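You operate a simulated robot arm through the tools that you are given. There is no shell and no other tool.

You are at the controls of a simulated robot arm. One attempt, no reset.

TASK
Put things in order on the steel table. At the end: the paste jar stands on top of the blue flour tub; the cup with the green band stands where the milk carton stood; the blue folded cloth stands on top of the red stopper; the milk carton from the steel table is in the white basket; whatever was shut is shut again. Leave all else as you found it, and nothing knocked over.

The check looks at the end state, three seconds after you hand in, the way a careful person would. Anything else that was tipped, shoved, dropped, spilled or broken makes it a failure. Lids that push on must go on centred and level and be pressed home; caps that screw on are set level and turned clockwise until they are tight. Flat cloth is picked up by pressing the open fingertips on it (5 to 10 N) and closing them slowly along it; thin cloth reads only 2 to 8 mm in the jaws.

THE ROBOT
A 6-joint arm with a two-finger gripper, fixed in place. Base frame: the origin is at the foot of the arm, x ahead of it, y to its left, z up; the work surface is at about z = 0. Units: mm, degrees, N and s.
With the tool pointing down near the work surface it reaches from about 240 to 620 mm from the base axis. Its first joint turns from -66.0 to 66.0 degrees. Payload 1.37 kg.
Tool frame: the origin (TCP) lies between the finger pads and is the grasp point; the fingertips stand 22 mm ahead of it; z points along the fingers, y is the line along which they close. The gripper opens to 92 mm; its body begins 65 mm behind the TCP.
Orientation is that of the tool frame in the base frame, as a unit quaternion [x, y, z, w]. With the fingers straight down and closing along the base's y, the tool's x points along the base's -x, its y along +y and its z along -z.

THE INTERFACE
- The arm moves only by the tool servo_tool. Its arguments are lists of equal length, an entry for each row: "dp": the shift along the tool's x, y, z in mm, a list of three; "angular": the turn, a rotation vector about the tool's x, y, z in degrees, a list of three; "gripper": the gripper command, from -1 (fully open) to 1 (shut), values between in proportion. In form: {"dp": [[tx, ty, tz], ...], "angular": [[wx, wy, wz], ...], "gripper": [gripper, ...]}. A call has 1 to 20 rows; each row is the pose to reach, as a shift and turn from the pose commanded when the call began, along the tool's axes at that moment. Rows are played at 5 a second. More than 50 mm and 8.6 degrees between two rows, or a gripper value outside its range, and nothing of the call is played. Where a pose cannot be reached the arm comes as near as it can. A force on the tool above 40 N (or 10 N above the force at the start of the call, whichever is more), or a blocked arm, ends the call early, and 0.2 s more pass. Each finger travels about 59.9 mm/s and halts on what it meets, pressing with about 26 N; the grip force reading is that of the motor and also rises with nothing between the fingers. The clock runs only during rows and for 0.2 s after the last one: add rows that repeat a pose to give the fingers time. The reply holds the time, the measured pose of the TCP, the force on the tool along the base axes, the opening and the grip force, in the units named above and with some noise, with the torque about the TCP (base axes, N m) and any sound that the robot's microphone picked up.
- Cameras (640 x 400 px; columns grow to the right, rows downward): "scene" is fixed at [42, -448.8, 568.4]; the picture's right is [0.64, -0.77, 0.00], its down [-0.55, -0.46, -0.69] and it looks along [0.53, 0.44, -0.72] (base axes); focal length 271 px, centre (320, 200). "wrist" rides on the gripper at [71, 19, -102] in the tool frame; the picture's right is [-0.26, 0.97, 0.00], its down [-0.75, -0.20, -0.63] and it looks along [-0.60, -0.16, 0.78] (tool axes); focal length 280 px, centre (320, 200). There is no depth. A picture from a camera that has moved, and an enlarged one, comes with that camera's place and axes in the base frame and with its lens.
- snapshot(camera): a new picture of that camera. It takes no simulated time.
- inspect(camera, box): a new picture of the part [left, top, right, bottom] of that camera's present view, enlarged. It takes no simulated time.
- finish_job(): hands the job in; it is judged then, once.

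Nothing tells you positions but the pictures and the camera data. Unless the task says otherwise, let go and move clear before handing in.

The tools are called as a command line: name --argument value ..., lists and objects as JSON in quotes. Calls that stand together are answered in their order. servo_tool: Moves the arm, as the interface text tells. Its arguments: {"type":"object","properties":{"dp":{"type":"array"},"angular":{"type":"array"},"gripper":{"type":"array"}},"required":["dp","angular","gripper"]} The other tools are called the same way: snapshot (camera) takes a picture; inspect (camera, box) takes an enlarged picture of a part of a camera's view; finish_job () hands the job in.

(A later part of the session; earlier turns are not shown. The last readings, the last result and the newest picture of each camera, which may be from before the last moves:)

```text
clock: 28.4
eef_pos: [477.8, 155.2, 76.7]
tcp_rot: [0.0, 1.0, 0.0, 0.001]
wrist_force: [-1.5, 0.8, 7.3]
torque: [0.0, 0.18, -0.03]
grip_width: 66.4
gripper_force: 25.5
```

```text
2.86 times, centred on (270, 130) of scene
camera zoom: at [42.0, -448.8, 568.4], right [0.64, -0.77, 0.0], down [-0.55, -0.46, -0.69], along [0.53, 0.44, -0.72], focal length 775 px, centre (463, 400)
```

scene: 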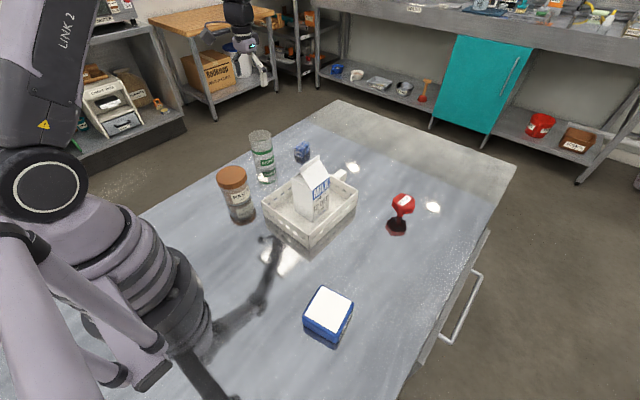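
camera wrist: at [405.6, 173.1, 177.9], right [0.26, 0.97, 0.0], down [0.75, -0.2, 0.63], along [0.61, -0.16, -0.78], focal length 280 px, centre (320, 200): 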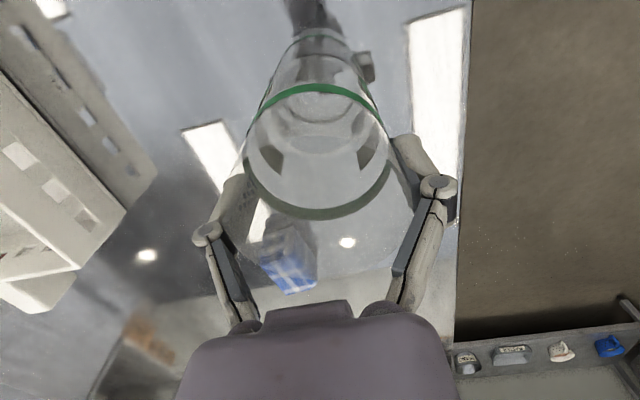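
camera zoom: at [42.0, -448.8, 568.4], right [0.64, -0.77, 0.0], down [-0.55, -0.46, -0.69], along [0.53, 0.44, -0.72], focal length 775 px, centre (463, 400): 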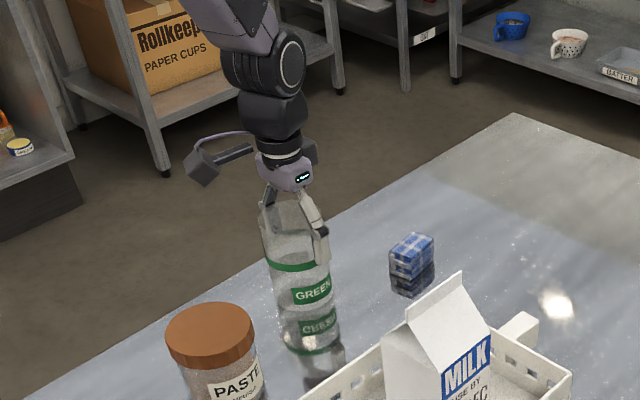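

The cup is held at 66.4 mm. I'll lift it slowly and check before carrying it high over the basket and carton.

servo_tool --dp '[[0, 0, -3], [0, 0, -10], [0, 0, -25], [0, 0, -50], [0, 0, -80], [0, 0, -110], [0, 0, -110]]' --angular '[[0, 0, 0], [0, 0, 0], [0, 0, 0], [0, 0, 0], [0, 0, 0], [0, 0, 0], [0, 0, 0]]' --gripper '[-0.2, -0.2, -0.2, -0.2, -0.2, -0.2, -0.2]'

inspect --camera "scene" --box '[200, 20, 380, 200]'

```text
clock: 30.0
eef_pos: [477.5, 155.0, 187.0]
tcp_rot: [-0.001, 1.0, 0.0, 0.001]
wrist_force: [-0.7, 0.3, -0.4]
torque: [-0.02, 0.01, 0.03]
grip_width: 66.5
gripper_force: 26.3
```

```text
2.22 times, centred on (290, 110) of scene
camera zoom: at [42.0, -448.8, 568.4], right [0.64, -0.77, 0.0], down [-0.55, -0.46, -0.69], along [0.53, 0.44, -0.72], focal length 603 px, centre (387, 400)
```

zoom: 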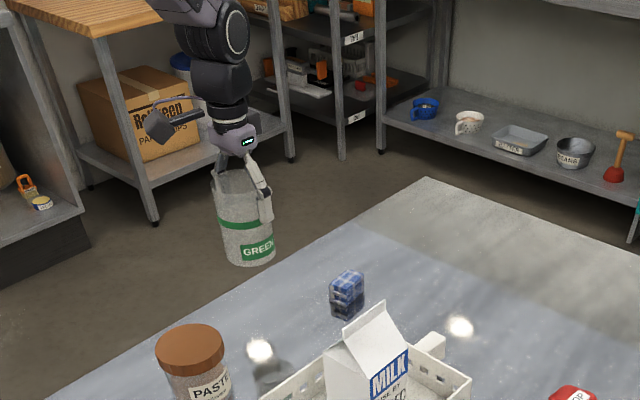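

The cup is up and level in the grip. I'll raise it further and carry it to above the spot where the carton stood.

servo_tool --dp '[[0, 0, -25], [0, 0, -60], [0, 0, -90], [1, -10, -105], [4, -35, -105], [8.5, -75, -105], [13, -118, -105], [18, -161, -105], [23, -204, -105], [28, -247, -105], [33, -290, -105], [38, -333, -105], [43, -376, -105], [48, -419, -105], [52.5, -460, -105], [56.5, -498, -105], [59.5, -525, -105], [61.3, -540.3, -105], [61.3, -540.3, -105]]' --angular '[[0, 0, 0], [0, 0, 0], [0, 0, 0], [0, 0, 0], [0, 0, 0], [0, 0, 0], [0, 0, 0], [0, 0, 0], [0, 0, 0], [0, 0, 0], [0, 0, 0], [0, 0, 0], [0, 0, 0], [0, 0, 0], [0, 0, 0], [0, 0, 0], [0, 0, 0], [0, 0, 0], [0, 0, 0]]' --gripper '[-0.2, -0.2, -0.2, -0.2, -0.2, -0.2, -0.2, -0.2, -0.2, -0.2, -0.2, -0.2, -0.2, -0.2, -0.2, -0.2, -0.2, -0.2, -0.2]'

snapshot --camera "scene"

snapshot --camera "wrist"

```text
clock: 34.0
eef_pos: [416.0, -385.0, 290.6]
tcp_rot: [0.0, 1.0, 0.0, 0.0]
wrist_force: [0.4, 0.3, 0.3]
torque: [0.04, -0.03, -0.01]
grip_width: 66.6
gripper_force: 25.7
```

```text
taken
```

scene: 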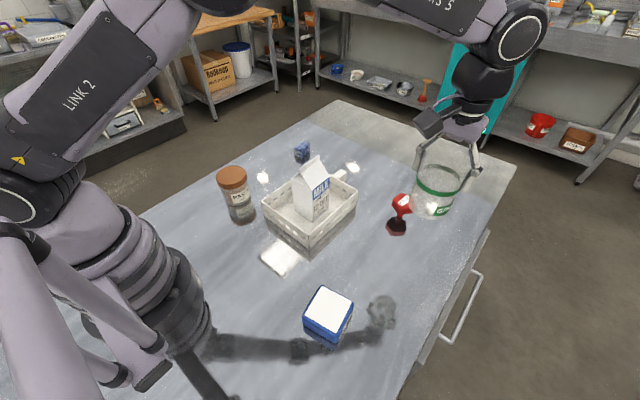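

```text
taken
camera wrist: at [344.4, -367.1, 392.4], right [0.26, 0.97, 0.0], down [0.75, -0.2, 0.63], along [0.6, -0.16, -0.78], focal length 280 px, centre (320, 200)
```

wrist: 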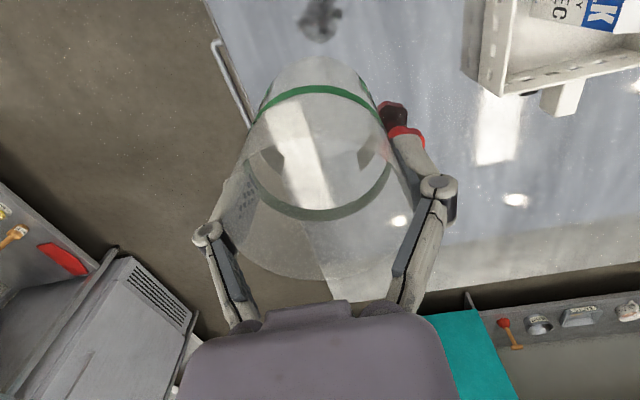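

The cup is above its target. I'll lower it to just above the table, then feel for contact.

servo_tool --dp '[[0, 0, 20], [0, 0, 55], [0, 0, 95], [0, 0, 135], [0, 0, 170], [0, 0, 192], [0, 0, 204], [0, 0, 209], [0, 0, 209]]' --angular '[[0, 0, 0], [0, 0, 0], [0, 0, 0], [0, 0, 0], [0, 0, 0], [0, 0, 0], [0, 0, 0], [0, 0, 0], [0, 0, 0]]' --gripper '[-0.2, -0.2, -0.2, -0.2, -0.2, -0.2, -0.2, -0.2, -0.2]'

inspect --camera "scene" --box '[340, 140, 500, 300]'

```text
clock: 36.0
eef_pos: [416.8, -386.2, 80.4]
tcp_rot: [0.0, 1.0, 0.0, 0.001]
wrist_force: [0.6, 0.8, -0.1]
torque: [-0.01, -0.03, 0.02]
grip_width: 66.7
gripper_force: 25.7
```

```text
2.50 times, centred on (420, 220) of scene
camera zoom: at [42.0, -448.8, 568.4], right [0.64, -0.77, 0.0], down [-0.55, -0.46, -0.69], along [0.53, 0.44, -0.72], focal length 678 px, centre (70, 150)
```

zoom: 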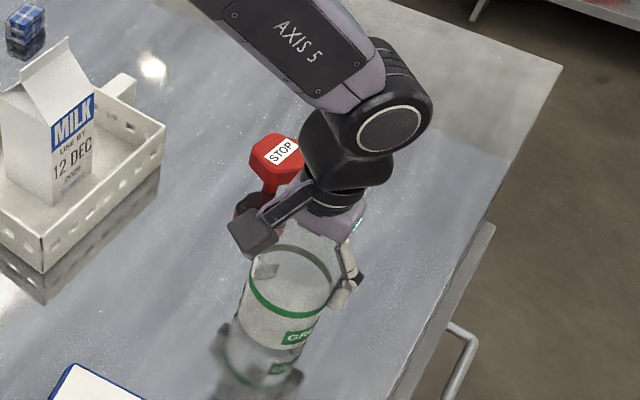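

servo_tool --dp '[[0, 0, 2], [0, 0, 4], [0, 0, 5.5], [0, 0, 5.5]]' --angular '[[0, 0, 0], [0, 0, 0], [0, 0, 0], [0, 0, 0]]' --gripper '[-0.2, -0.2, -0.2, -0.2]'

```text
clock: 37.0
eef_pos: [414.8, -386.9, 76.6]
tcp_rot: [0.0, 1.0, 0.0, 0.001]
wrist_force: [0.0, 0.5, 1.7]
torque: [-0.01, -0.03, -0.01]
grip_width: 66.5
gripper_force: 25.9
```

servo_tool --dp '[[0, 0, 1], [0, 0, 1]]' --angular '[[0, 0, 0], [0, 0, 0]]' --gripper '[-0.2, -0.2]'

```text
clock: 37.6
eef_pos: [416.4, -386.2, 77.5]
tcp_rot: [0.0, 1.0, -0.001, 0.002]
wrist_force: [-2.1, 3.4, 11.0]
torque: [0.16, 0.2, -0.01]
grip_width: 66.5
gripper_force: 25.9
```

The cup now bears on the table (about 11 N up). I'll ease off slightly and open slowly.

servo_tool --dp '[[0, 0, -0.7], [0, 0, -0.7], [0, 0, -0.7], [0, 0, -0.7], [0, 0, -0.7], [0, 0, -0.7], [0, 0, -0.7], [0, 0, -0.7]]' --angular '[[0, 0, 0], [0, 0, 0], [0, 0, 0], [0, 0, 0], [0, 0, 0], [0, 0, 0], [0, 0, 0], [0, 0, 0]]' --gripper '[-0.35, -0.44, -0.5, -0.6, -0.7, -0.85, -1, -1]'

inspect --camera "scene" --box '[340, 140, 500, 300]'

snapshot --camera "wrist"

```text
clock: 39.4
eef_pos: [415.9, -386.6, 76.7]
tcp_rot: [0.0, 1.0, 0.0, 0.0]
wrist_force: [-0.1, 0.0, 0.0]
torque: [0.0, 0.03, 0.02]
grip_width: 92.1
gripper_force: 0.1
```

```text
2.50 times, centred on (420, 220) of scene
camera zoom: at [42.0, -448.8, 568.4], right [0.64, -0.77, 0.0], down [-0.55, -0.46, -0.69], along [0.53, 0.44, -0.72], focal length 678 px, centre (70, 150)
```

zoom: 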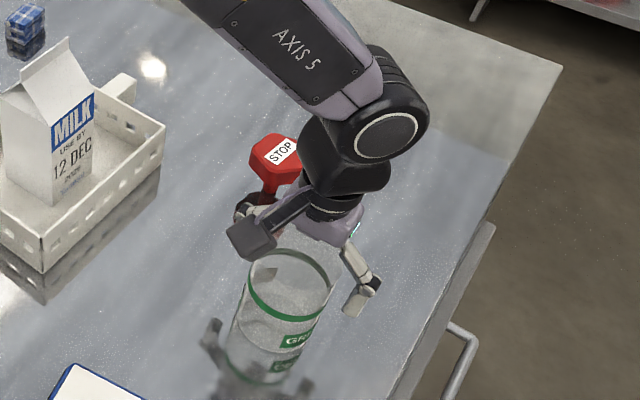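

```text
taken
camera wrist: at [344.2, -367.3, 177.6], right [0.26, 0.97, 0.0], down [0.75, -0.2, 0.63], along [0.6, -0.16, -0.78], focal length 280 px, centre (320, 200)
```

wrist: 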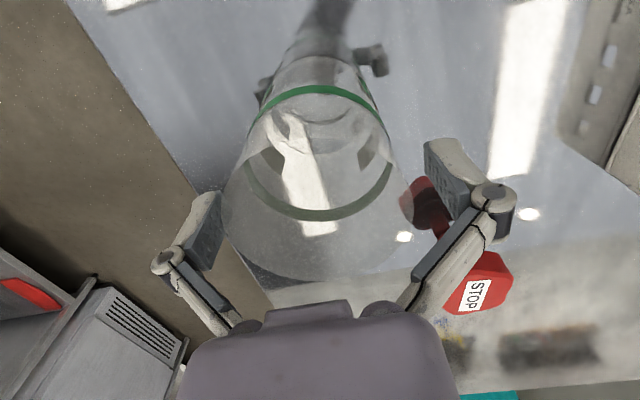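

The cup is released where the carton stood. I'll rise straight up, then look closely at the stopper.

servo_tool --dp '[[0, 0, -10], [0, 0, -35], [0, 0, -70], [0, 0, -110], [0, 0, -150], [0, 0, -190], [0, 0, -230], [8, 30, -240], [15, 60, -240], [15, 86, -240], [15, 86, -240]]' --angular '[[0, 0, 0], [0, 0, 0], [0, 0, 0], [0, 0, 0], [0, 0, 0], [0, 0, 0], [0, 0, 0], [0, 0, 0], [0, 0, 0], [0, 0, 0], [0, 0, 0]]' --gripper '[-1, -1, -1, -1, -1, -1, -1, -1, -1, -1, -1]'

inspect --camera "wrist" --box '[290, 110, 410, 200]'

snapshot --camera "wrist"

inspect --camera "scene" --box '[370, 170, 450, 290]'

```text
clock: 41.8
eef_pos: [401.2, -298.0, 317.1]
tcp_rot: [0.0, 1.0, 0.0, 0.0]
wrist_force: [0.3, -0.2, 0.0]
torque: [-0.01, 0.03, -0.01]
grip_width: 92.2
gripper_force: 0.0
```

```text
4.44 times, centred on (350, 155) of wrist
camera zoom: at [328.5, -280.5, 419.2], right [0.26, 0.97, 0.0], down [0.75, -0.2, 0.63], along [0.6, -0.16, -0.78], focal length 1246 px, centre (187, 400)
```

zoom: 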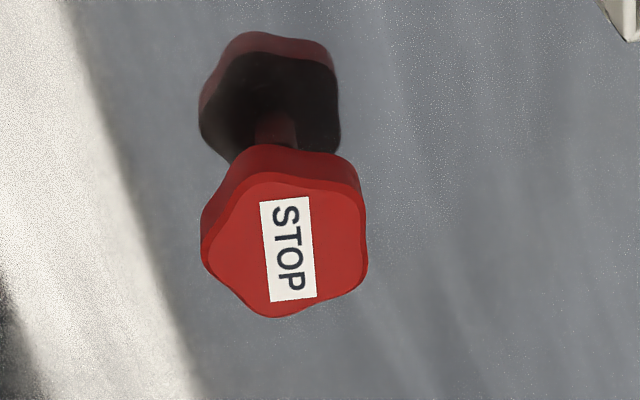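

```text
taken
camera wrist: at [328.5, -280.5, 419.2], right [0.26, 0.97, 0.0], down [0.75, -0.2, 0.63], along [0.6, -0.16, -0.78], focal length 280 px, centre (320, 200)
```

wrist: 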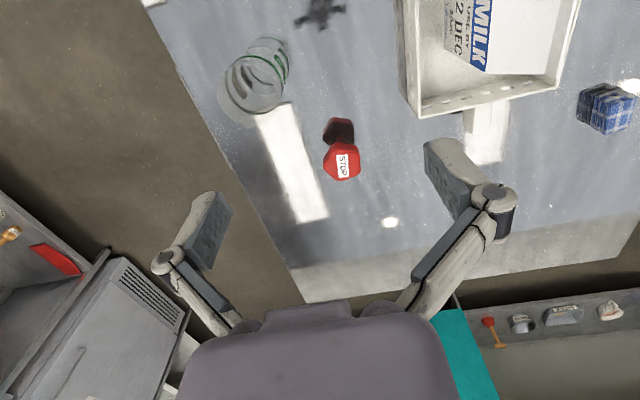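

```text
3.33 times, centred on (410, 230) of scene
camera zoom: at [42.0, -448.8, 568.4], right [0.64, -0.77, 0.0], down [-0.55, -0.46, -0.69], along [0.53, 0.44, -0.72], focal length 904 px, centre (20, 100)
```

zoom: 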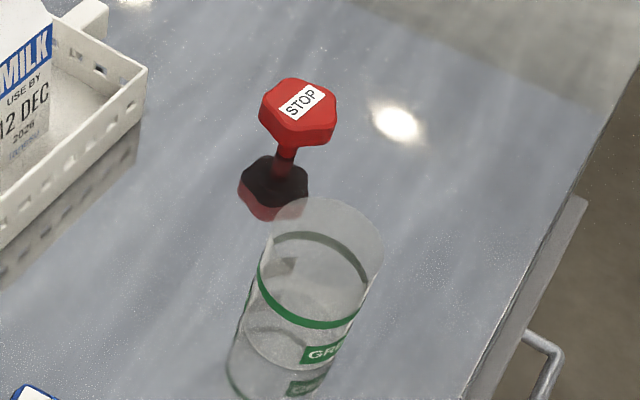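

The stopper is a lobed knob on a narrow stem, so the cloth must be centred on it. I'll use the cup, whose place I now know, to check both cameras' accuracy.

inspect --camera "wrist" --box '[190, 20, 310, 140]'

inspect --camera "scene" --box '[380, 210, 450, 310]'

inspect --camera "scene" --box '[375, 180, 435, 240]'

```text
3.33 times, centred on (250, 80) of wrist
camera zoom: at [328.5, -280.5, 419.2], right [0.26, 0.97, 0.0], down [0.75, -0.2, 0.63], along [0.6, -0.16, -0.78], focal length 935 px, centre (553, 600)
```

zoom: 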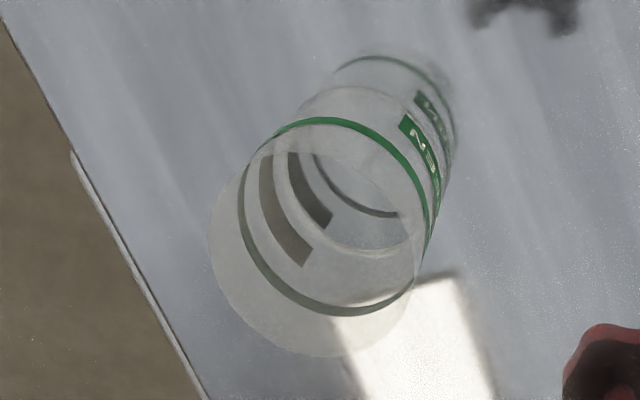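

```text
4.00 times, centred on (415, 260) of scene
camera zoom: at [42.0, -448.8, 568.4], right [0.64, -0.77, 0.0], down [-0.55, -0.46, -0.69], along [0.53, 0.44, -0.72], focal length 1085 px, centre (-60, -40)
```

zoom: 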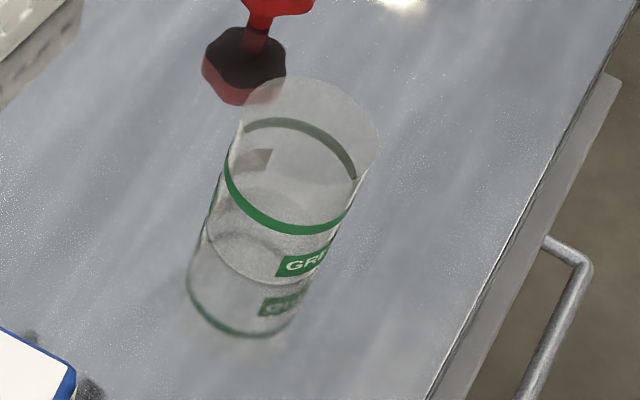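

```text
6.67 times, centred on (405, 210) of scene
camera zoom: at [42.0, -448.8, 568.4], right [0.64, -0.77, 0.0], down [-0.55, -0.46, -0.69], along [0.53, 0.44, -0.72], focal length 1808 px, centre (-247, 133)
```

zoom: 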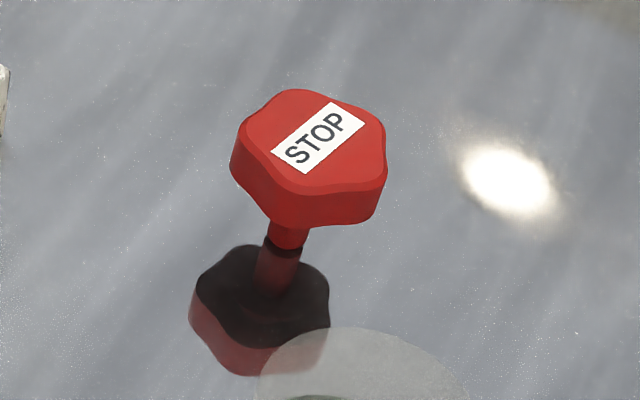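

Comparing against the cup shows the wrist picture is off by about 1° in pitch and the scene camera is true. That puts the stopper's axis at about (557, -305), with its top near z = 58. Now I'll get a close view of the cloth.

servo_tool --dp '[[-6, 18, 0], [-18, 58, 0], [-30, 98, 0], [-42, 138, 0], [-54, 178, 0], [-66, 218, 0], [-78, 258, 0], [-90, 298, 0], [-102, 338, 10], [-114, 372, 40], [-119, 388, 60], [-119, 388, 60]]' --angular '[[0, 0, 0], [0, 0, 0], [0, 0, 0], [0, 0, 0], [0, 0, 0], [0, 0, 0], [0, 0, 0], [0, 0, 0], [0, 0, 0], [0, 0, 0], [0, 0, 0], [0, 0, 0]]' --gripper '[-1, -1, -1, -1, -1, -1, -1, -1, -1, -1, -1, -1]'

inspect --camera "wrist" --box '[290, 80, 390, 180]'

inspect --camera "scene" --box '[280, 125, 330, 175]'

snapshot --camera "wrist"

```text
clock: 44.4
eef_pos: [519.4, 89.0, 257.3]
tcp_rot: [0.0, 1.0, 0.0, 0.001]
wrist_force: [0.2, -0.1, -0.4]
torque: [-0.01, 0.0, -0.03]
grip_width: 91.9
gripper_force: 0.1
```

```text
4.00 times, centred on (340, 130) of wrist
camera zoom: at [447.4, 107.4, 358.4], right [0.26, 0.97, 0.0], down [0.75, -0.2, 0.63], along [0.61, -0.16, -0.78], focal length 1122 px, centre (240, 480)
```

zoom: 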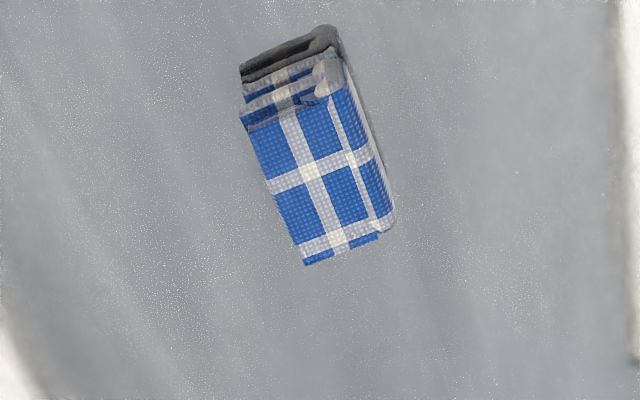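

```text
8.00 times, centred on (305, 150) of scene
camera zoom: at [42.0, -448.8, 568.4], right [0.64, -0.77, 0.0], down [-0.55, -0.46, -0.69], along [0.53, 0.44, -0.72], focal length 2169 px, centre (440, 600)
```

zoom: 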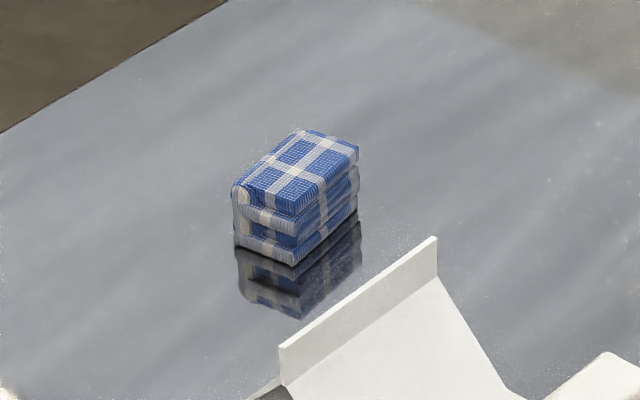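

```text
taken
camera wrist: at [447.4, 107.4, 358.4], right [0.26, 0.97, 0.0], down [0.75, -0.2, 0.63], along [0.61, -0.16, -0.78], focal length 280 px, centre (320, 200)
```

wrist: 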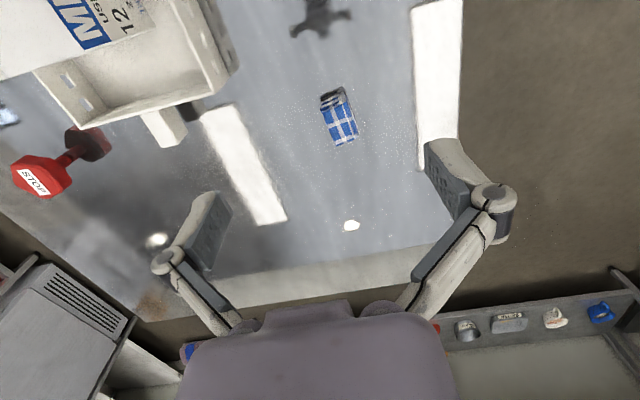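

The cloth is a block about 51 × 30 × 28 mm, centred near (598, 92.5), with its long axis at about +8° yaw, so nearly radial. The stopper lies at a radius of about 635, near my limit, so I'll test the reach at that radius here over free table.

servo_tool --dp '[[-20, 1, 20], [-45, 3, 50], [-70, 5, 80], [-95, 6, 105], [-107.5, 7, 125], [-107.5, 7, 137], [-107.5, 7, 150], [-107.5, 7, 160], [-107.5, 7, 160]]' --angular '[[0, 0, -2], [0, 0, -4], [0, 0, -6], [0, 0, -8], [0, 0, -8.8], [0, 0, -8.8], [0, 0, -8.8], [0, 0, -8.8], [0, 0, -8.8]]' --gripper '[-1, -1, -1, -1, -1, -1, -1, -1, -1]'

snapshot --camera "scene"

snapshot --camera "wrist"

```text
clock: 46.4
eef_pos: [627.7, 95.1, 96.3]
tcp_rot: [-0.076, 0.997, 0.0, 0.0]
wrist_force: [0.4, -0.3, 0.6]
torque: [-0.04, -0.02, 0.02]
grip_width: 92.0
gripper_force: 0.1
```

```text
taken
```

scene: 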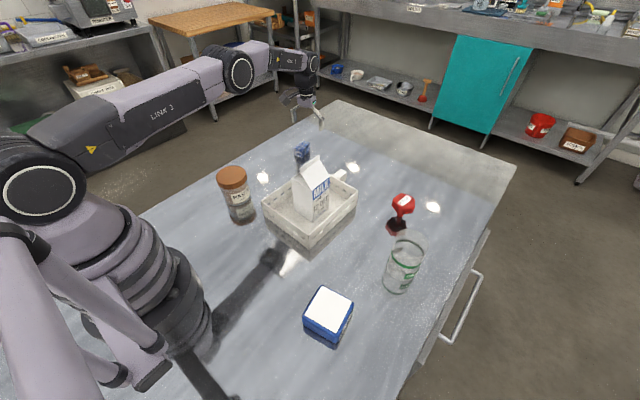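

```text
taken
camera wrist: at [553.6, 102.9, 198.0], right [0.11, 0.99, 0.0], down [0.77, -0.09, 0.63], along [0.62, -0.07, -0.78], focal length 280 px, centre (320, 200)
```

wrist: 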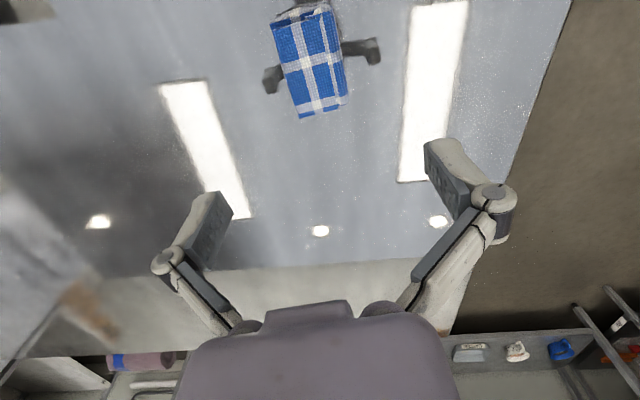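

The arm reaches radius 635 at z = 96 with the tool straight down, so no tilt is needed. I'll back up over the cloth, lined up with its long axis, and check the centring.

servo_tool --dp '[[10, 0.7, 0], [20, 1.4, 0], [30, 2.1, 0], [30, 2.1, 10], [30, 2.1, 10]]' --angular '[[0, 0, 0], [0, 0, 0], [0, 0, 0], [0, 0, 0], [0, 0, 0]]' --gripper '[-1, -1, -1, -1, -1]'

snapshot --camera "wrist"

inspect --camera "scene" --box '[260, 80, 350, 170]'

```text
clock: 47.6
eef_pos: [597.2, 93.8, 86.1]
tcp_rot: [-0.077, 0.997, 0.0, 0.001]
wrist_force: [0.4, 0.3, 0.0]
torque: [0.02, -0.03, 0.0]
grip_width: 92.0
gripper_force: 0.0
```

```text
taken
camera wrist: at [523.1, 100.4, 188.0], right [0.11, 0.99, 0.0], down [0.77, -0.09, 0.63], along [0.62, -0.07, -0.78], focal length 280 px, centre (320, 200)
```

wrist: 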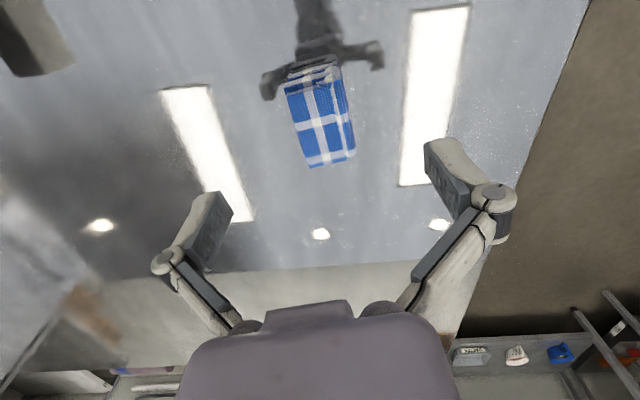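

```text
4.44 times, centred on (305, 125) of scene
camera zoom: at [42.0, -448.8, 568.4], right [0.64, -0.77, 0.0], down [-0.55, -0.46, -0.69], along [0.53, 0.44, -0.72], focal length 1205 px, centre (387, 533)
```

zoom: 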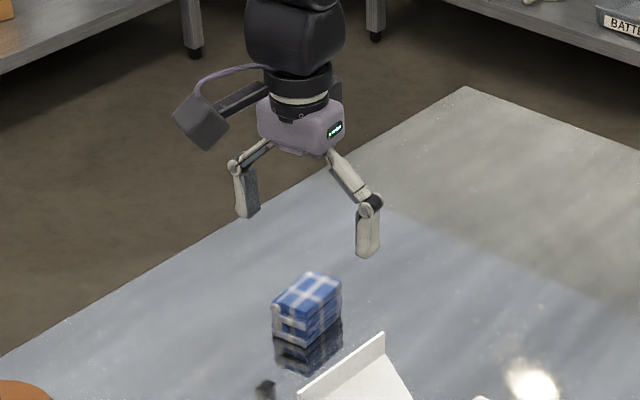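

The cloth sits centred under the tool and aligned within a millimetre or two. I'll lower to z = 28 and close slowly on its 30 mm sides.

servo_tool --dp '[[0.5, 1, 20], [0.5, 1, 40], [0.5, 1, 54], [0.5, 1, 59], [0.5, 1, 59]]' --angular '[[0, 0, 0], [0, 0, 0], [0, 0, 0], [0, 0, 0], [0, 0, 0]]' --gripper '[-1, -1, -1, -1, -1]'

snapshot --camera "wrist"

inspect --camera "scene" --box '[260, 80, 350, 170]'

```text
clock: 48.8
eef_pos: [596.6, 94.0, 28.9]
tcp_rot: [-0.076, 0.997, -0.001, 0.0]
wrist_force: [0.9, -0.4, -0.1]
torque: [-0.02, 0.03, -0.04]
grip_width: 92.1
gripper_force: 0.1
```

```text
taken
camera wrist: at [522.8, 101.0, 129.2], right [0.11, 0.99, 0.0], down [0.77, -0.09, 0.63], along [0.62, -0.07, -0.78], focal length 280 px, centre (320, 200)
```

wrist: 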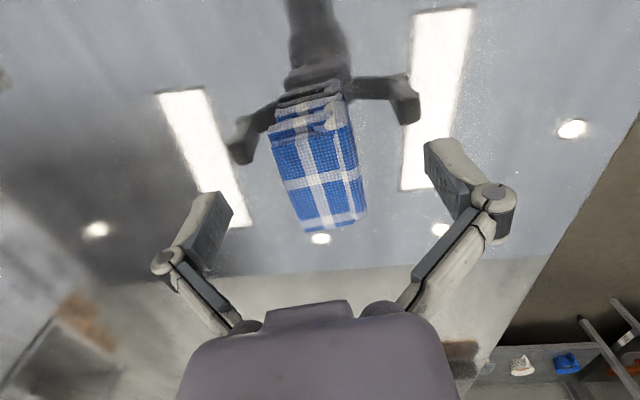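

```text
4.44 times, centred on (305, 125) of scene
camera zoom: at [42.0, -448.8, 568.4], right [0.64, -0.77, 0.0], down [-0.55, -0.46, -0.69], along [0.53, 0.44, -0.72], focal length 1205 px, centre (387, 533)
```

zoom: 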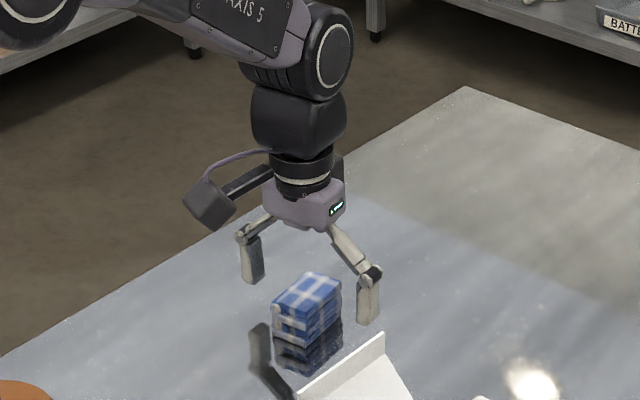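

servo_tool --dp '[[0, 0, 0], [0, 0, 0], [0, 0, 0], [0, 0, 0], [0, 0, 0], [0, 0, 0], [0, 0, 0], [0, 0, 0], [0, 0, 0], [0, 0, 0], [0, 0, 0], [0, 0, 0]]' --angular '[[0, 0, 0], [0, 0, 0], [0, 0, 0], [0, 0, 0], [0, 0, 0], [0, 0, 0], [0, 0, 0], [0, 0, 0], [0, 0, 0], [0, 0, 0], [0, 0, 0], [0, 0, 0]]' --gripper '[-0.8, -0.6, -0.4, -0.2, 0, 0.1, 0.2, 0.3, 0.4, 0.5, 0.6, 0.6]'

snapshot --camera "wrist"

inspect --camera "scene" --box '[260, 80, 350, 170]'

```text
clock: 51.4
eef_pos: [596.9, 93.6, 28.9]
tcp_rot: [-0.078, 0.997, 0.0, 0.001]
wrist_force: [-0.5, 0.3, 2.9]
torque: [0.02, 0.03, 0.01]
grip_width: 32.6
gripper_force: 25.7
```

```text
taken
camera wrist: at [522.9, 101.0, 129.5], right [0.11, 0.99, 0.0], down [0.77, -0.09, 0.63], along [0.62, -0.07, -0.78], focal length 280 px, centre (320, 200)
```

wrist: 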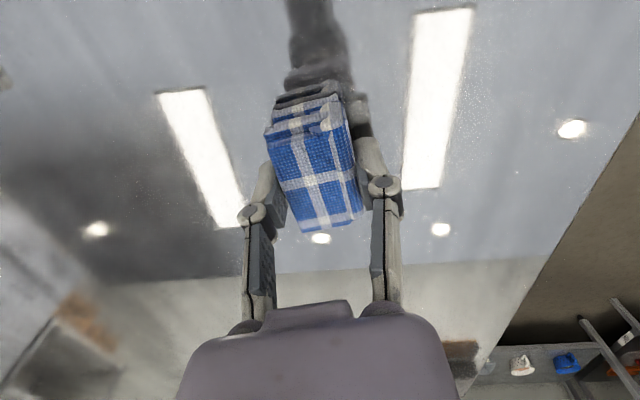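

```text
4.44 times, centred on (305, 125) of scene
camera zoom: at [42.0, -448.8, 568.4], right [0.64, -0.77, 0.0], down [-0.55, -0.46, -0.69], along [0.53, 0.44, -0.72], focal length 1205 px, centre (387, 533)
```

zoom: 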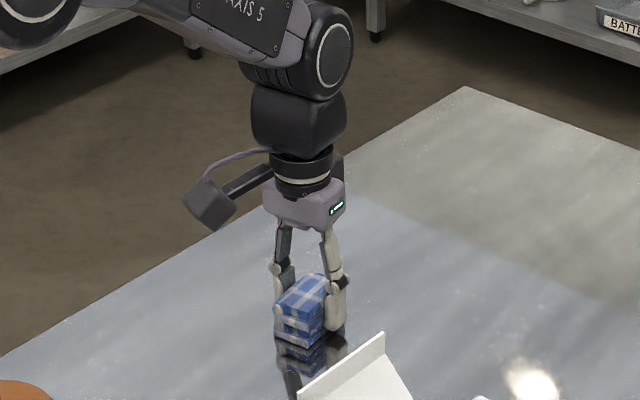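

The cloth is gripped at 32.6 mm. I'll lift it slowly and check.

servo_tool --dp '[[0, 0, -3], [0, 0, -10], [0, 0, -25], [0, 0, -50], [0, 0, -80], [0, 0, -105], [0, 0, -115], [0, 0, -115]]' --angular '[[0, 0, 0], [0, 0, 0], [0, 0, 0], [0, 0, 0], [0, 0, 0], [0, 0, 0], [0, 0, 0], [0, 0, 0]]' --gripper '[0.6, 0.6, 0.6, 0.6, 0.6, 0.6, 0.6, 0.6]'

snapshot --camera "wrist"

inspect --camera "scene" --box '[260, 40, 350, 170]'

```text
clock: 53.2
eef_pos: [598.3, 93.4, 142.4]
tcp_rot: [-0.077, 0.997, 0.0, 0.0]
wrist_force: [0.5, -0.8, -1.0]
torque: [0.01, -0.01, 0.03]
grip_width: 32.5
gripper_force: 26.3
```

```text
taken
camera wrist: at [523.3, 101.1, 243.7], right [0.11, 0.99, 0.0], down [0.77, -0.09, 0.63], along [0.62, -0.07, -0.78], focal length 280 px, centre (320, 200)
```

wrist: 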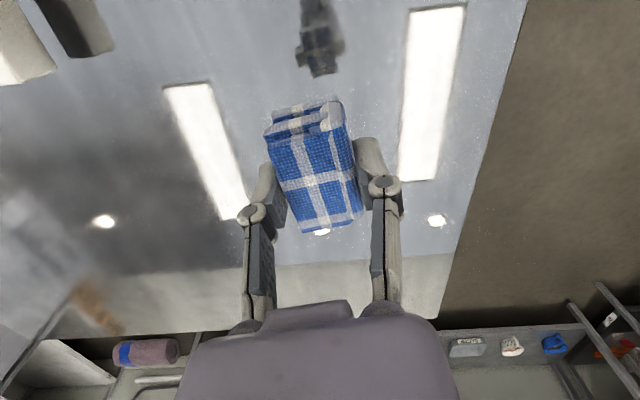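

```text
3.08 times, centred on (305, 105) of scene
camera zoom: at [42.0, -448.8, 568.4], right [0.64, -0.77, 0.0], down [-0.55, -0.46, -0.69], along [0.53, 0.44, -0.72], focal length 834 px, centre (366, 492)
```

zoom: 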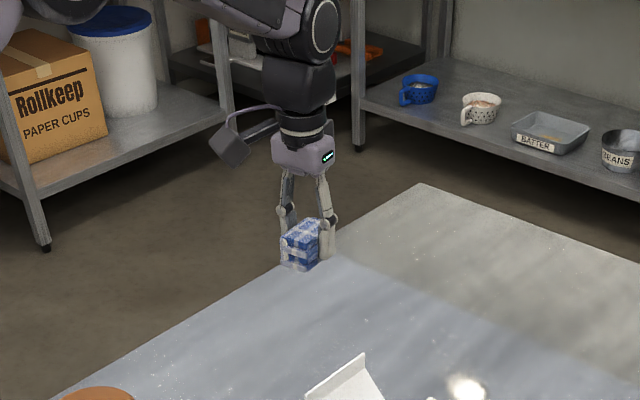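

The cloth is held firmly and level. I'll carry it at this height along the clear right edge of the basket to above the stopper.

servo_tool --dp '[[3, -12, 0], [10, -39, 0], [20, -78, 0], [30, -116, 0], [40, -155, 0], [50, -194, 0], [60, -233, 0], [70, -272, 0], [80, -310, 0], [90, -349, 0], [97.5, -376, 0], [100.6, -388.1, 0], [100.6, -388.1, 0]]' --angular '[[0, 0, 0], [0, 0, 0], [0, 0, 0], [0, 0, 0], [0, 0, 0], [0, 0, 0], [0, 0, 0], [0, 0, 0], [0, 0, 0], [0, 0, 0], [0, 0, 0], [0, 0, 0], [0, 0, 0]]' --gripper '[0.6, 0.6, 0.6, 0.6, 0.6, 0.6, 0.6, 0.6, 0.6, 0.6, 0.6, 0.6, 0.6]'

snapshot --camera "wrist"

inspect --camera "scene" --box '[360, 120, 460, 240]'

```text
clock: 56.0
eef_pos: [557.9, -305.2, 142.6]
tcp_rot: [-0.077, 0.997, 0.001, 0.001]
wrist_force: [-0.3, -0.7, -0.5]
torque: [0.02, 0.0, 0.01]
grip_width: 32.6
gripper_force: 25.7
```

```text
taken
camera wrist: at [483.0, -298.1, 244.1], right [0.11, 0.99, 0.0], down [0.77, -0.09, 0.63], along [0.62, -0.07, -0.78], focal length 280 px, centre (320, 200)
```

wrist: 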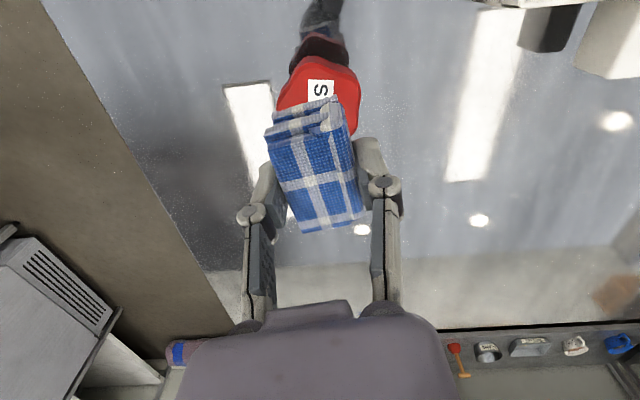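

```text
3.33 times, centred on (410, 180) of scene
camera zoom: at [42.0, -448.8, 568.4], right [0.64, -0.77, 0.0], down [-0.55, -0.46, -0.69], along [0.53, 0.44, -0.72], focal length 904 px, centre (20, 267)
```

zoom: 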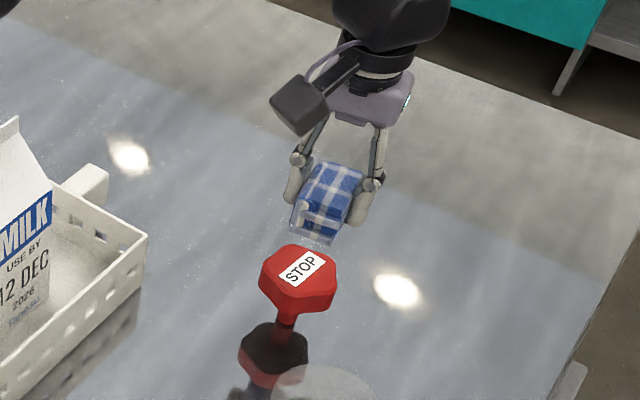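

inspect --camera "wrist" --box '[260, 30, 380, 150]'

inspect --camera "scene" --box '[375, 140, 435, 230]'

```text
3.33 times, centred on (320, 90) of wrist
camera zoom: at [483.0, -298.1, 244.1], right [0.11, 0.99, 0.0], down [0.77, -0.09, 0.63], along [0.62, -0.07, -0.78], focal length 935 px, centre (320, 567)
```

zoom: 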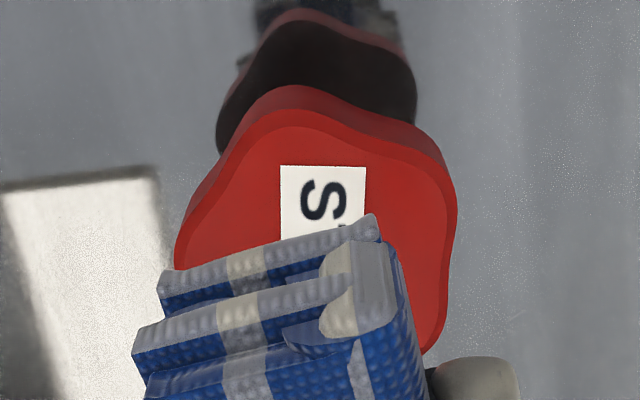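

```text
4.44 times, centred on (405, 185) of scene
camera zoom: at [42.0, -448.8, 568.4], right [0.64, -0.77, 0.0], down [-0.55, -0.46, -0.69], along [0.53, 0.44, -0.72], focal length 1205 px, centre (-58, 267)
```

zoom: 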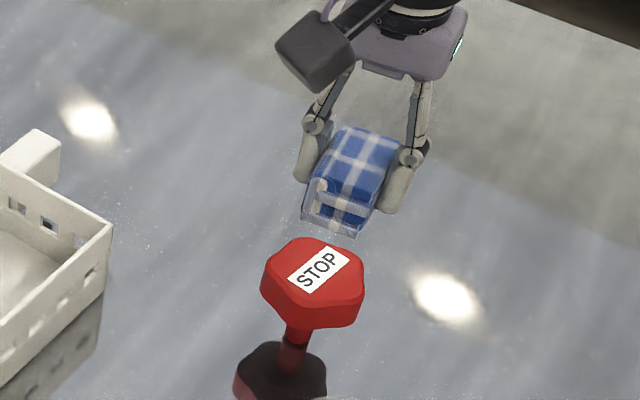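

The stopper head is centred under the cloth to within about 2 mm in both views. I'll lower to just above it.

servo_tool --dp '[[0, 0, 10], [0, 0, 25], [0, 0, 38], [0, 0, 46], [0, 0, 48], [0, 0, 48]]' --angular '[[0, 0, 0], [0, 0, 0], [0, 0, 0], [0, 0, 0], [0, 0, 0], [0, 0, 0]]' --gripper '[0.6, 0.6, 0.6, 0.6, 0.6, 0.6]'

inspect --camera "scene" --box '[375, 150, 435, 240]'

inspect --camera "wrist" --box '[240, 40, 400, 260]'

```text
clock: 57.4
eef_pos: [557.3, -306.8, 94.0]
tcp_rot: [-0.077, 0.997, 0.0, 0.0]
wrist_force: [0.8, 0.8, -0.5]
torque: [0.0, 0.01, -0.01]
grip_width: 32.5
gripper_force: 25.7
```

```text
4.44 times, centred on (405, 195) of scene
camera zoom: at [42.0, -448.8, 568.4], right [0.64, -0.77, 0.0], down [-0.55, -0.46, -0.69], along [0.53, 0.44, -0.72], focal length 1205 px, centre (-58, 222)
```

zoom: 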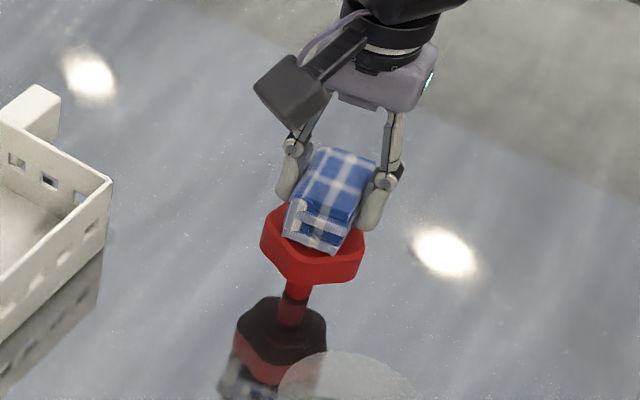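

```text
1.82 times, centred on (320, 150) of wrist
camera zoom: at [482.7, -298.0, 196.1], right [0.11, 0.99, 0.0], down [0.77, -0.09, 0.63], along [0.62, -0.07, -0.78], focal length 510 px, centre (320, 291)
```

zoom: 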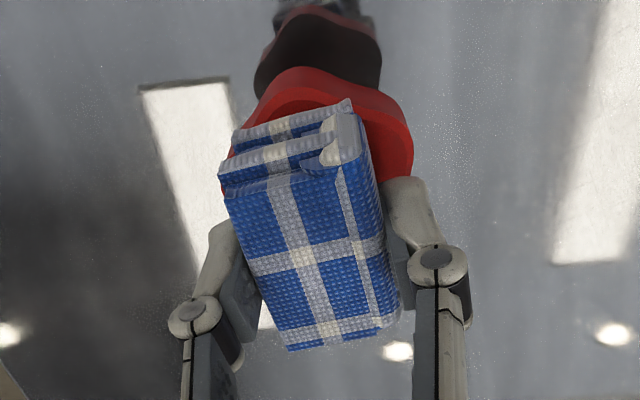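

inspect --camera "scene" --box '[385, 180, 425, 220]'

inspect --camera "wrist" --box '[270, 60, 370, 140]'

```text
10.00 times, centred on (405, 200) of scene
camera zoom: at [42.0, -448.8, 568.4], right [0.64, -0.77, 0.0], down [-0.55, -0.46, -0.69], along [0.53, 0.44, -0.72], focal length 2712 px, centre (-530, 200)
```

zoom: 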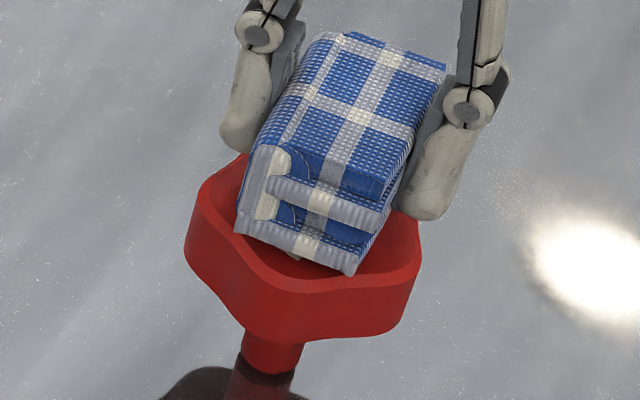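

```text
5.00 times, centred on (320, 100) of wrist
camera zoom: at [482.7, -298.0, 196.1], right [0.11, 0.99, 0.0], down [0.77, -0.09, 0.63], along [0.62, -0.07, -0.78], focal length 1402 px, centre (320, 700)
```

zoom: 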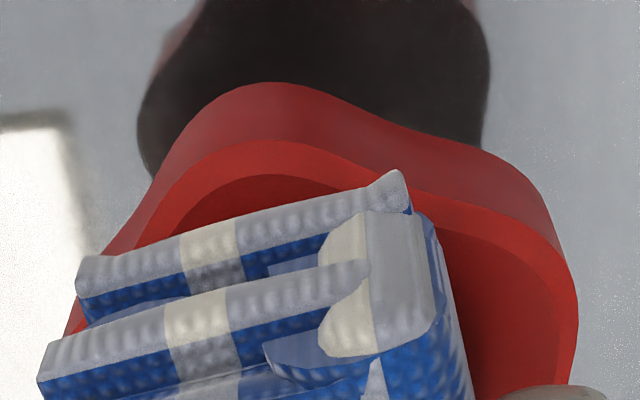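

The cloth is about 7 mm above the knob and looks well centred. I'll lower in 1 mm steps to feel the contact height.

servo_tool --dp '[[0, 0, 1], [0, 0, 2], [0, 0, 2]]' --angular '[[0, 0, 0], [0, 0, 0], [0, 0, 0]]' --gripper '[0.6, 0.6, 0.6]'

```text
clock: 58.2
eef_pos: [556.3, -306.3, 92.9]
tcp_rot: [-0.076, 0.997, 0.0, 0.001]
wrist_force: [-0.8, 0.7, -0.6]
torque: [0.0, -0.01, 0.0]
grip_width: 32.3
gripper_force: 26.4
```

servo_tool --dp '[[0, 0, 1], [0, 0, 2], [0, 0, 2]]' --angular '[[0, 0, 0], [0, 0, 0], [0, 0, 0]]' --gripper '[0.6, 0.6, 0.6]'

inspect --camera "scene" --box '[385, 180, 425, 220]'

```text
clock: 59.0
eef_pos: [557.5, -305.1, 90.8]
tcp_rot: [-0.077, 0.997, -0.001, 0.001]
wrist_force: [0.4, -0.7, 0.2]
torque: [0.02, 0.0, -0.03]
grip_width: 32.6
gripper_force: 25.9
```

```text
10.00 times, centred on (405, 200) of scene
camera zoom: at [42.0, -448.8, 568.4], right [0.64, -0.77, 0.0], down [-0.55, -0.46, -0.69], along [0.53, 0.44, -0.72], focal length 2712 px, centre (-530, 200)
```

zoom: 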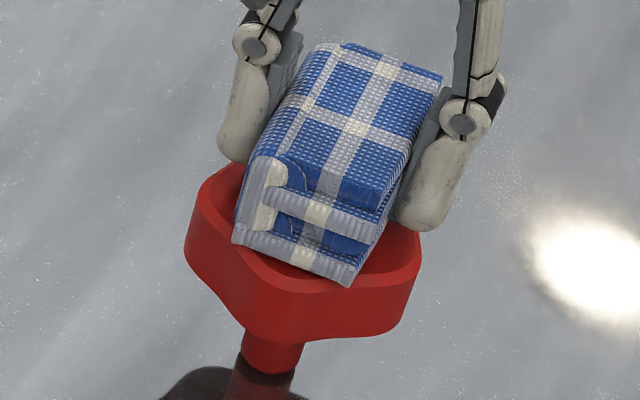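

servo_tool --dp '[[0, 0, 1], [0, 0, 1]]' --angular '[[0, 0, 0], [0, 0, 0]]' --gripper '[0.6, 0.6]'

servo_tool --dp '[[0, 0, 1], [0, 0, 1]]' --angular '[[0, 0, 0], [0, 0, 0]]' --gripper '[0.6, 0.6]'

```text
clock: 59.6
eef_pos: [557.6, -304.6, 89.1]
tcp_rot: [-0.076, 0.997, -0.001, 0.001]
wrist_force: [-0.6, 0.3, 0.0]
torque: [-0.04, 0.0, 0.01]
grip_width: 32.3
gripper_force: 26.3
```

```text
clock: 60.2
eef_pos: [557.5, -305.1, 87.9]
tcp_rot: [-0.077, 0.997, 0.0, 0.001]
wrist_force: [0.2, 0.1, 0.0]
torque: [0.01, 0.0, -0.01]
grip_width: 32.7
gripper_force: 26.1
```

servo_tool --dp '[[0, 0, 1], [0, 0, 1]]' --angular '[[0, 0, 0], [0, 0, 0]]' --gripper '[0.6, 0.6]'

inspect --camera "scene" --box '[385, 180, 425, 220]'

```text
clock: 60.8
eef_pos: [556.9, -305.0, 89.1]
tcp_rot: [-0.077, 0.997, -0.001, 0.002]
wrist_force: [0.0, 0.5, 5.1]
torque: [0.06, 0.01, 0.01]
grip_width: 32.6
gripper_force: 25.9
```

```text
10.00 times, centred on (405, 200) of scene
camera zoom: at [42.0, -448.8, 568.4], right [0.64, -0.77, 0.0], down [-0.55, -0.46, -0.69], along [0.53, 0.44, -0.72], focal length 2712 px, centre (-530, 200)
```

zoom: 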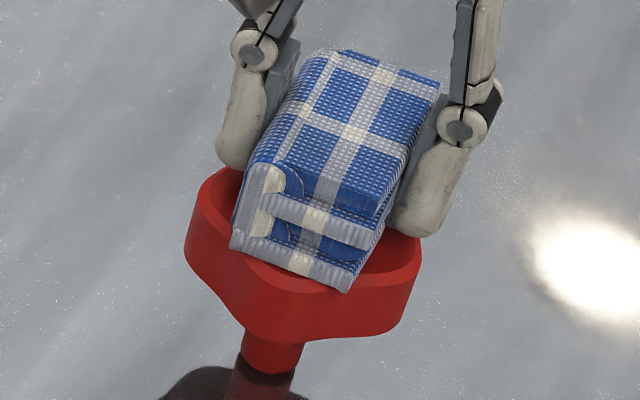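

Contact shows at z of about 88 (5 N), putting the knob top near z = 59.5. The cloth is centred on it within 2 to 3 mm. I'll ease off half a millimetre and release very gently.

servo_tool --dp '[[0, 0, -0.5], [0, 0, -0.5], [0, 0, -0.5], [0, 0, -0.5], [0, 0, -0.5], [0, 0, -0.5], [0, 0, -0.5], [0, 0, -0.5], [0, 0, -0.5], [0, 0, -0.5]]' --angular '[[0, 0, 0], [0, 0, 0], [0, 0, 0], [0, 0, 0], [0, 0, 0], [0, 0, 0], [0, 0, 0], [0, 0, 0], [0, 0, 0], [0, 0, 0]]' --gripper '[0.5, 0.35, 0.3, 0.27, 0.24, 0.2, 0.15, 0.05, -0.05, -0.05]'

inspect --camera "scene" --box '[375, 170, 435, 230]'

snapshot --camera "wrist"

```text
clock: 63.0
eef_pos: [556.7, -305.8, 88.1]
tcp_rot: [-0.077, 0.997, 0.0, 0.001]
wrist_force: [0.2, -0.4, 0.2]
torque: [-0.01, -0.03, 0.01]
grip_width: 48.5
gripper_force: 0.1
```

```text
6.67 times, centred on (405, 200) of scene
camera zoom: at [42.0, -448.8, 568.4], right [0.64, -0.77, 0.0], down [-0.55, -0.46, -0.69], along [0.53, 0.44, -0.72], focal length 1808 px, centre (-247, 200)
```

zoom: 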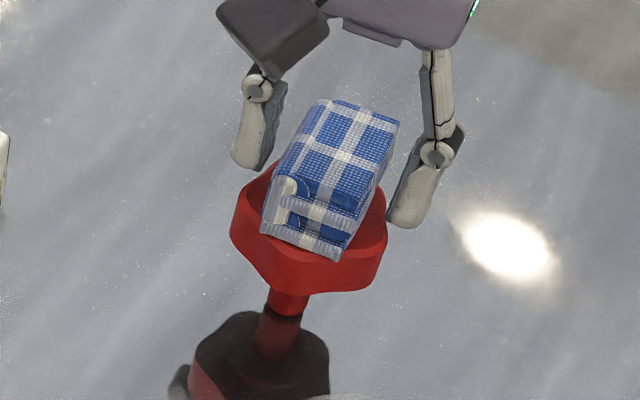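

```text
taken
camera wrist: at [482.9, -297.9, 189.7], right [0.11, 0.99, 0.0], down [0.77, -0.09, 0.63], along [0.62, -0.07, -0.78], focal length 280 px, centre (320, 200)
```

wrist: 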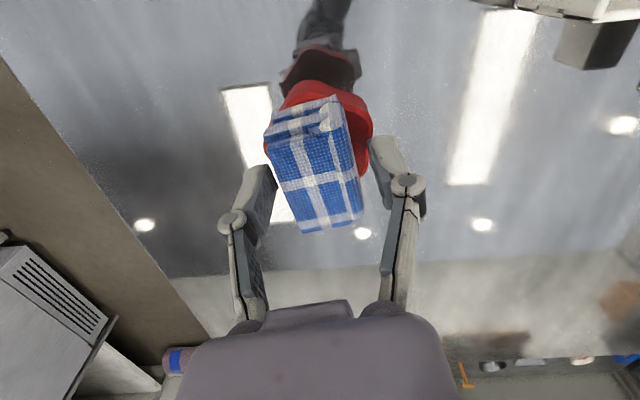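

The cloth rests level on the stopper and the fingers are clear on both sides. I'll rise straight up, then retreat inward.

servo_tool --dp '[[0, 0, -8], [0, 0, -22], [0, 0, -40], [0, 0, -56], [10, 0, -70], [35, 5, -90], [65, 10, -115], [100, 20, -140], [100, 20, -140]]' --angular '[[0, 0, 0], [0, 0, 0], [0, 0, 0], [0, 0, 0], [0, 0, 0], [0, 0, 0], [0, 0, 0], [0, 0, 0], [0, 0, 0]]' --gripper '[-0.05, -0.05, -0.1, -0.3, -0.6, -1, -1, -1, -1]'

snapshot --camera "scene"

inspect --camera "scene" --box '[370, 160, 450, 250]'

```text
clock: 65.0
eef_pos: [454.2, -299.9, 228.4]
tcp_rot: [-0.076, 0.997, -0.002, 0.002]
wrist_force: [0.0, 0.3, -0.2]
torque: [0.01, -0.04, 0.05]
grip_width: 92.3
gripper_force: 0.1
```

```text
taken
```

scene: 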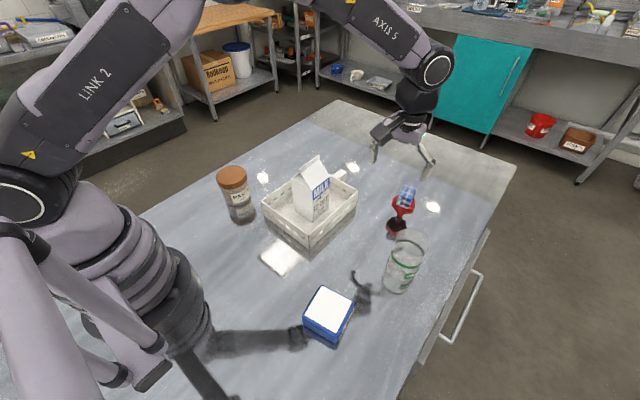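

```text
4.44 times, centred on (410, 205) of scene
camera zoom: at [42.0, -448.8, 568.4], right [0.64, -0.77, 0.0], down [-0.55, -0.46, -0.69], along [0.53, 0.44, -0.72], focal length 1205 px, centre (-80, 178)
```

zoom: 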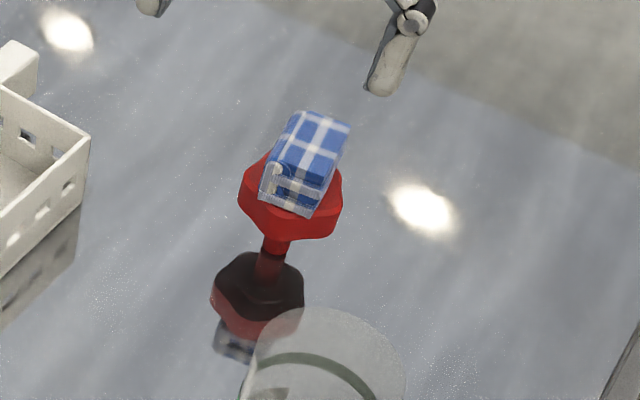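

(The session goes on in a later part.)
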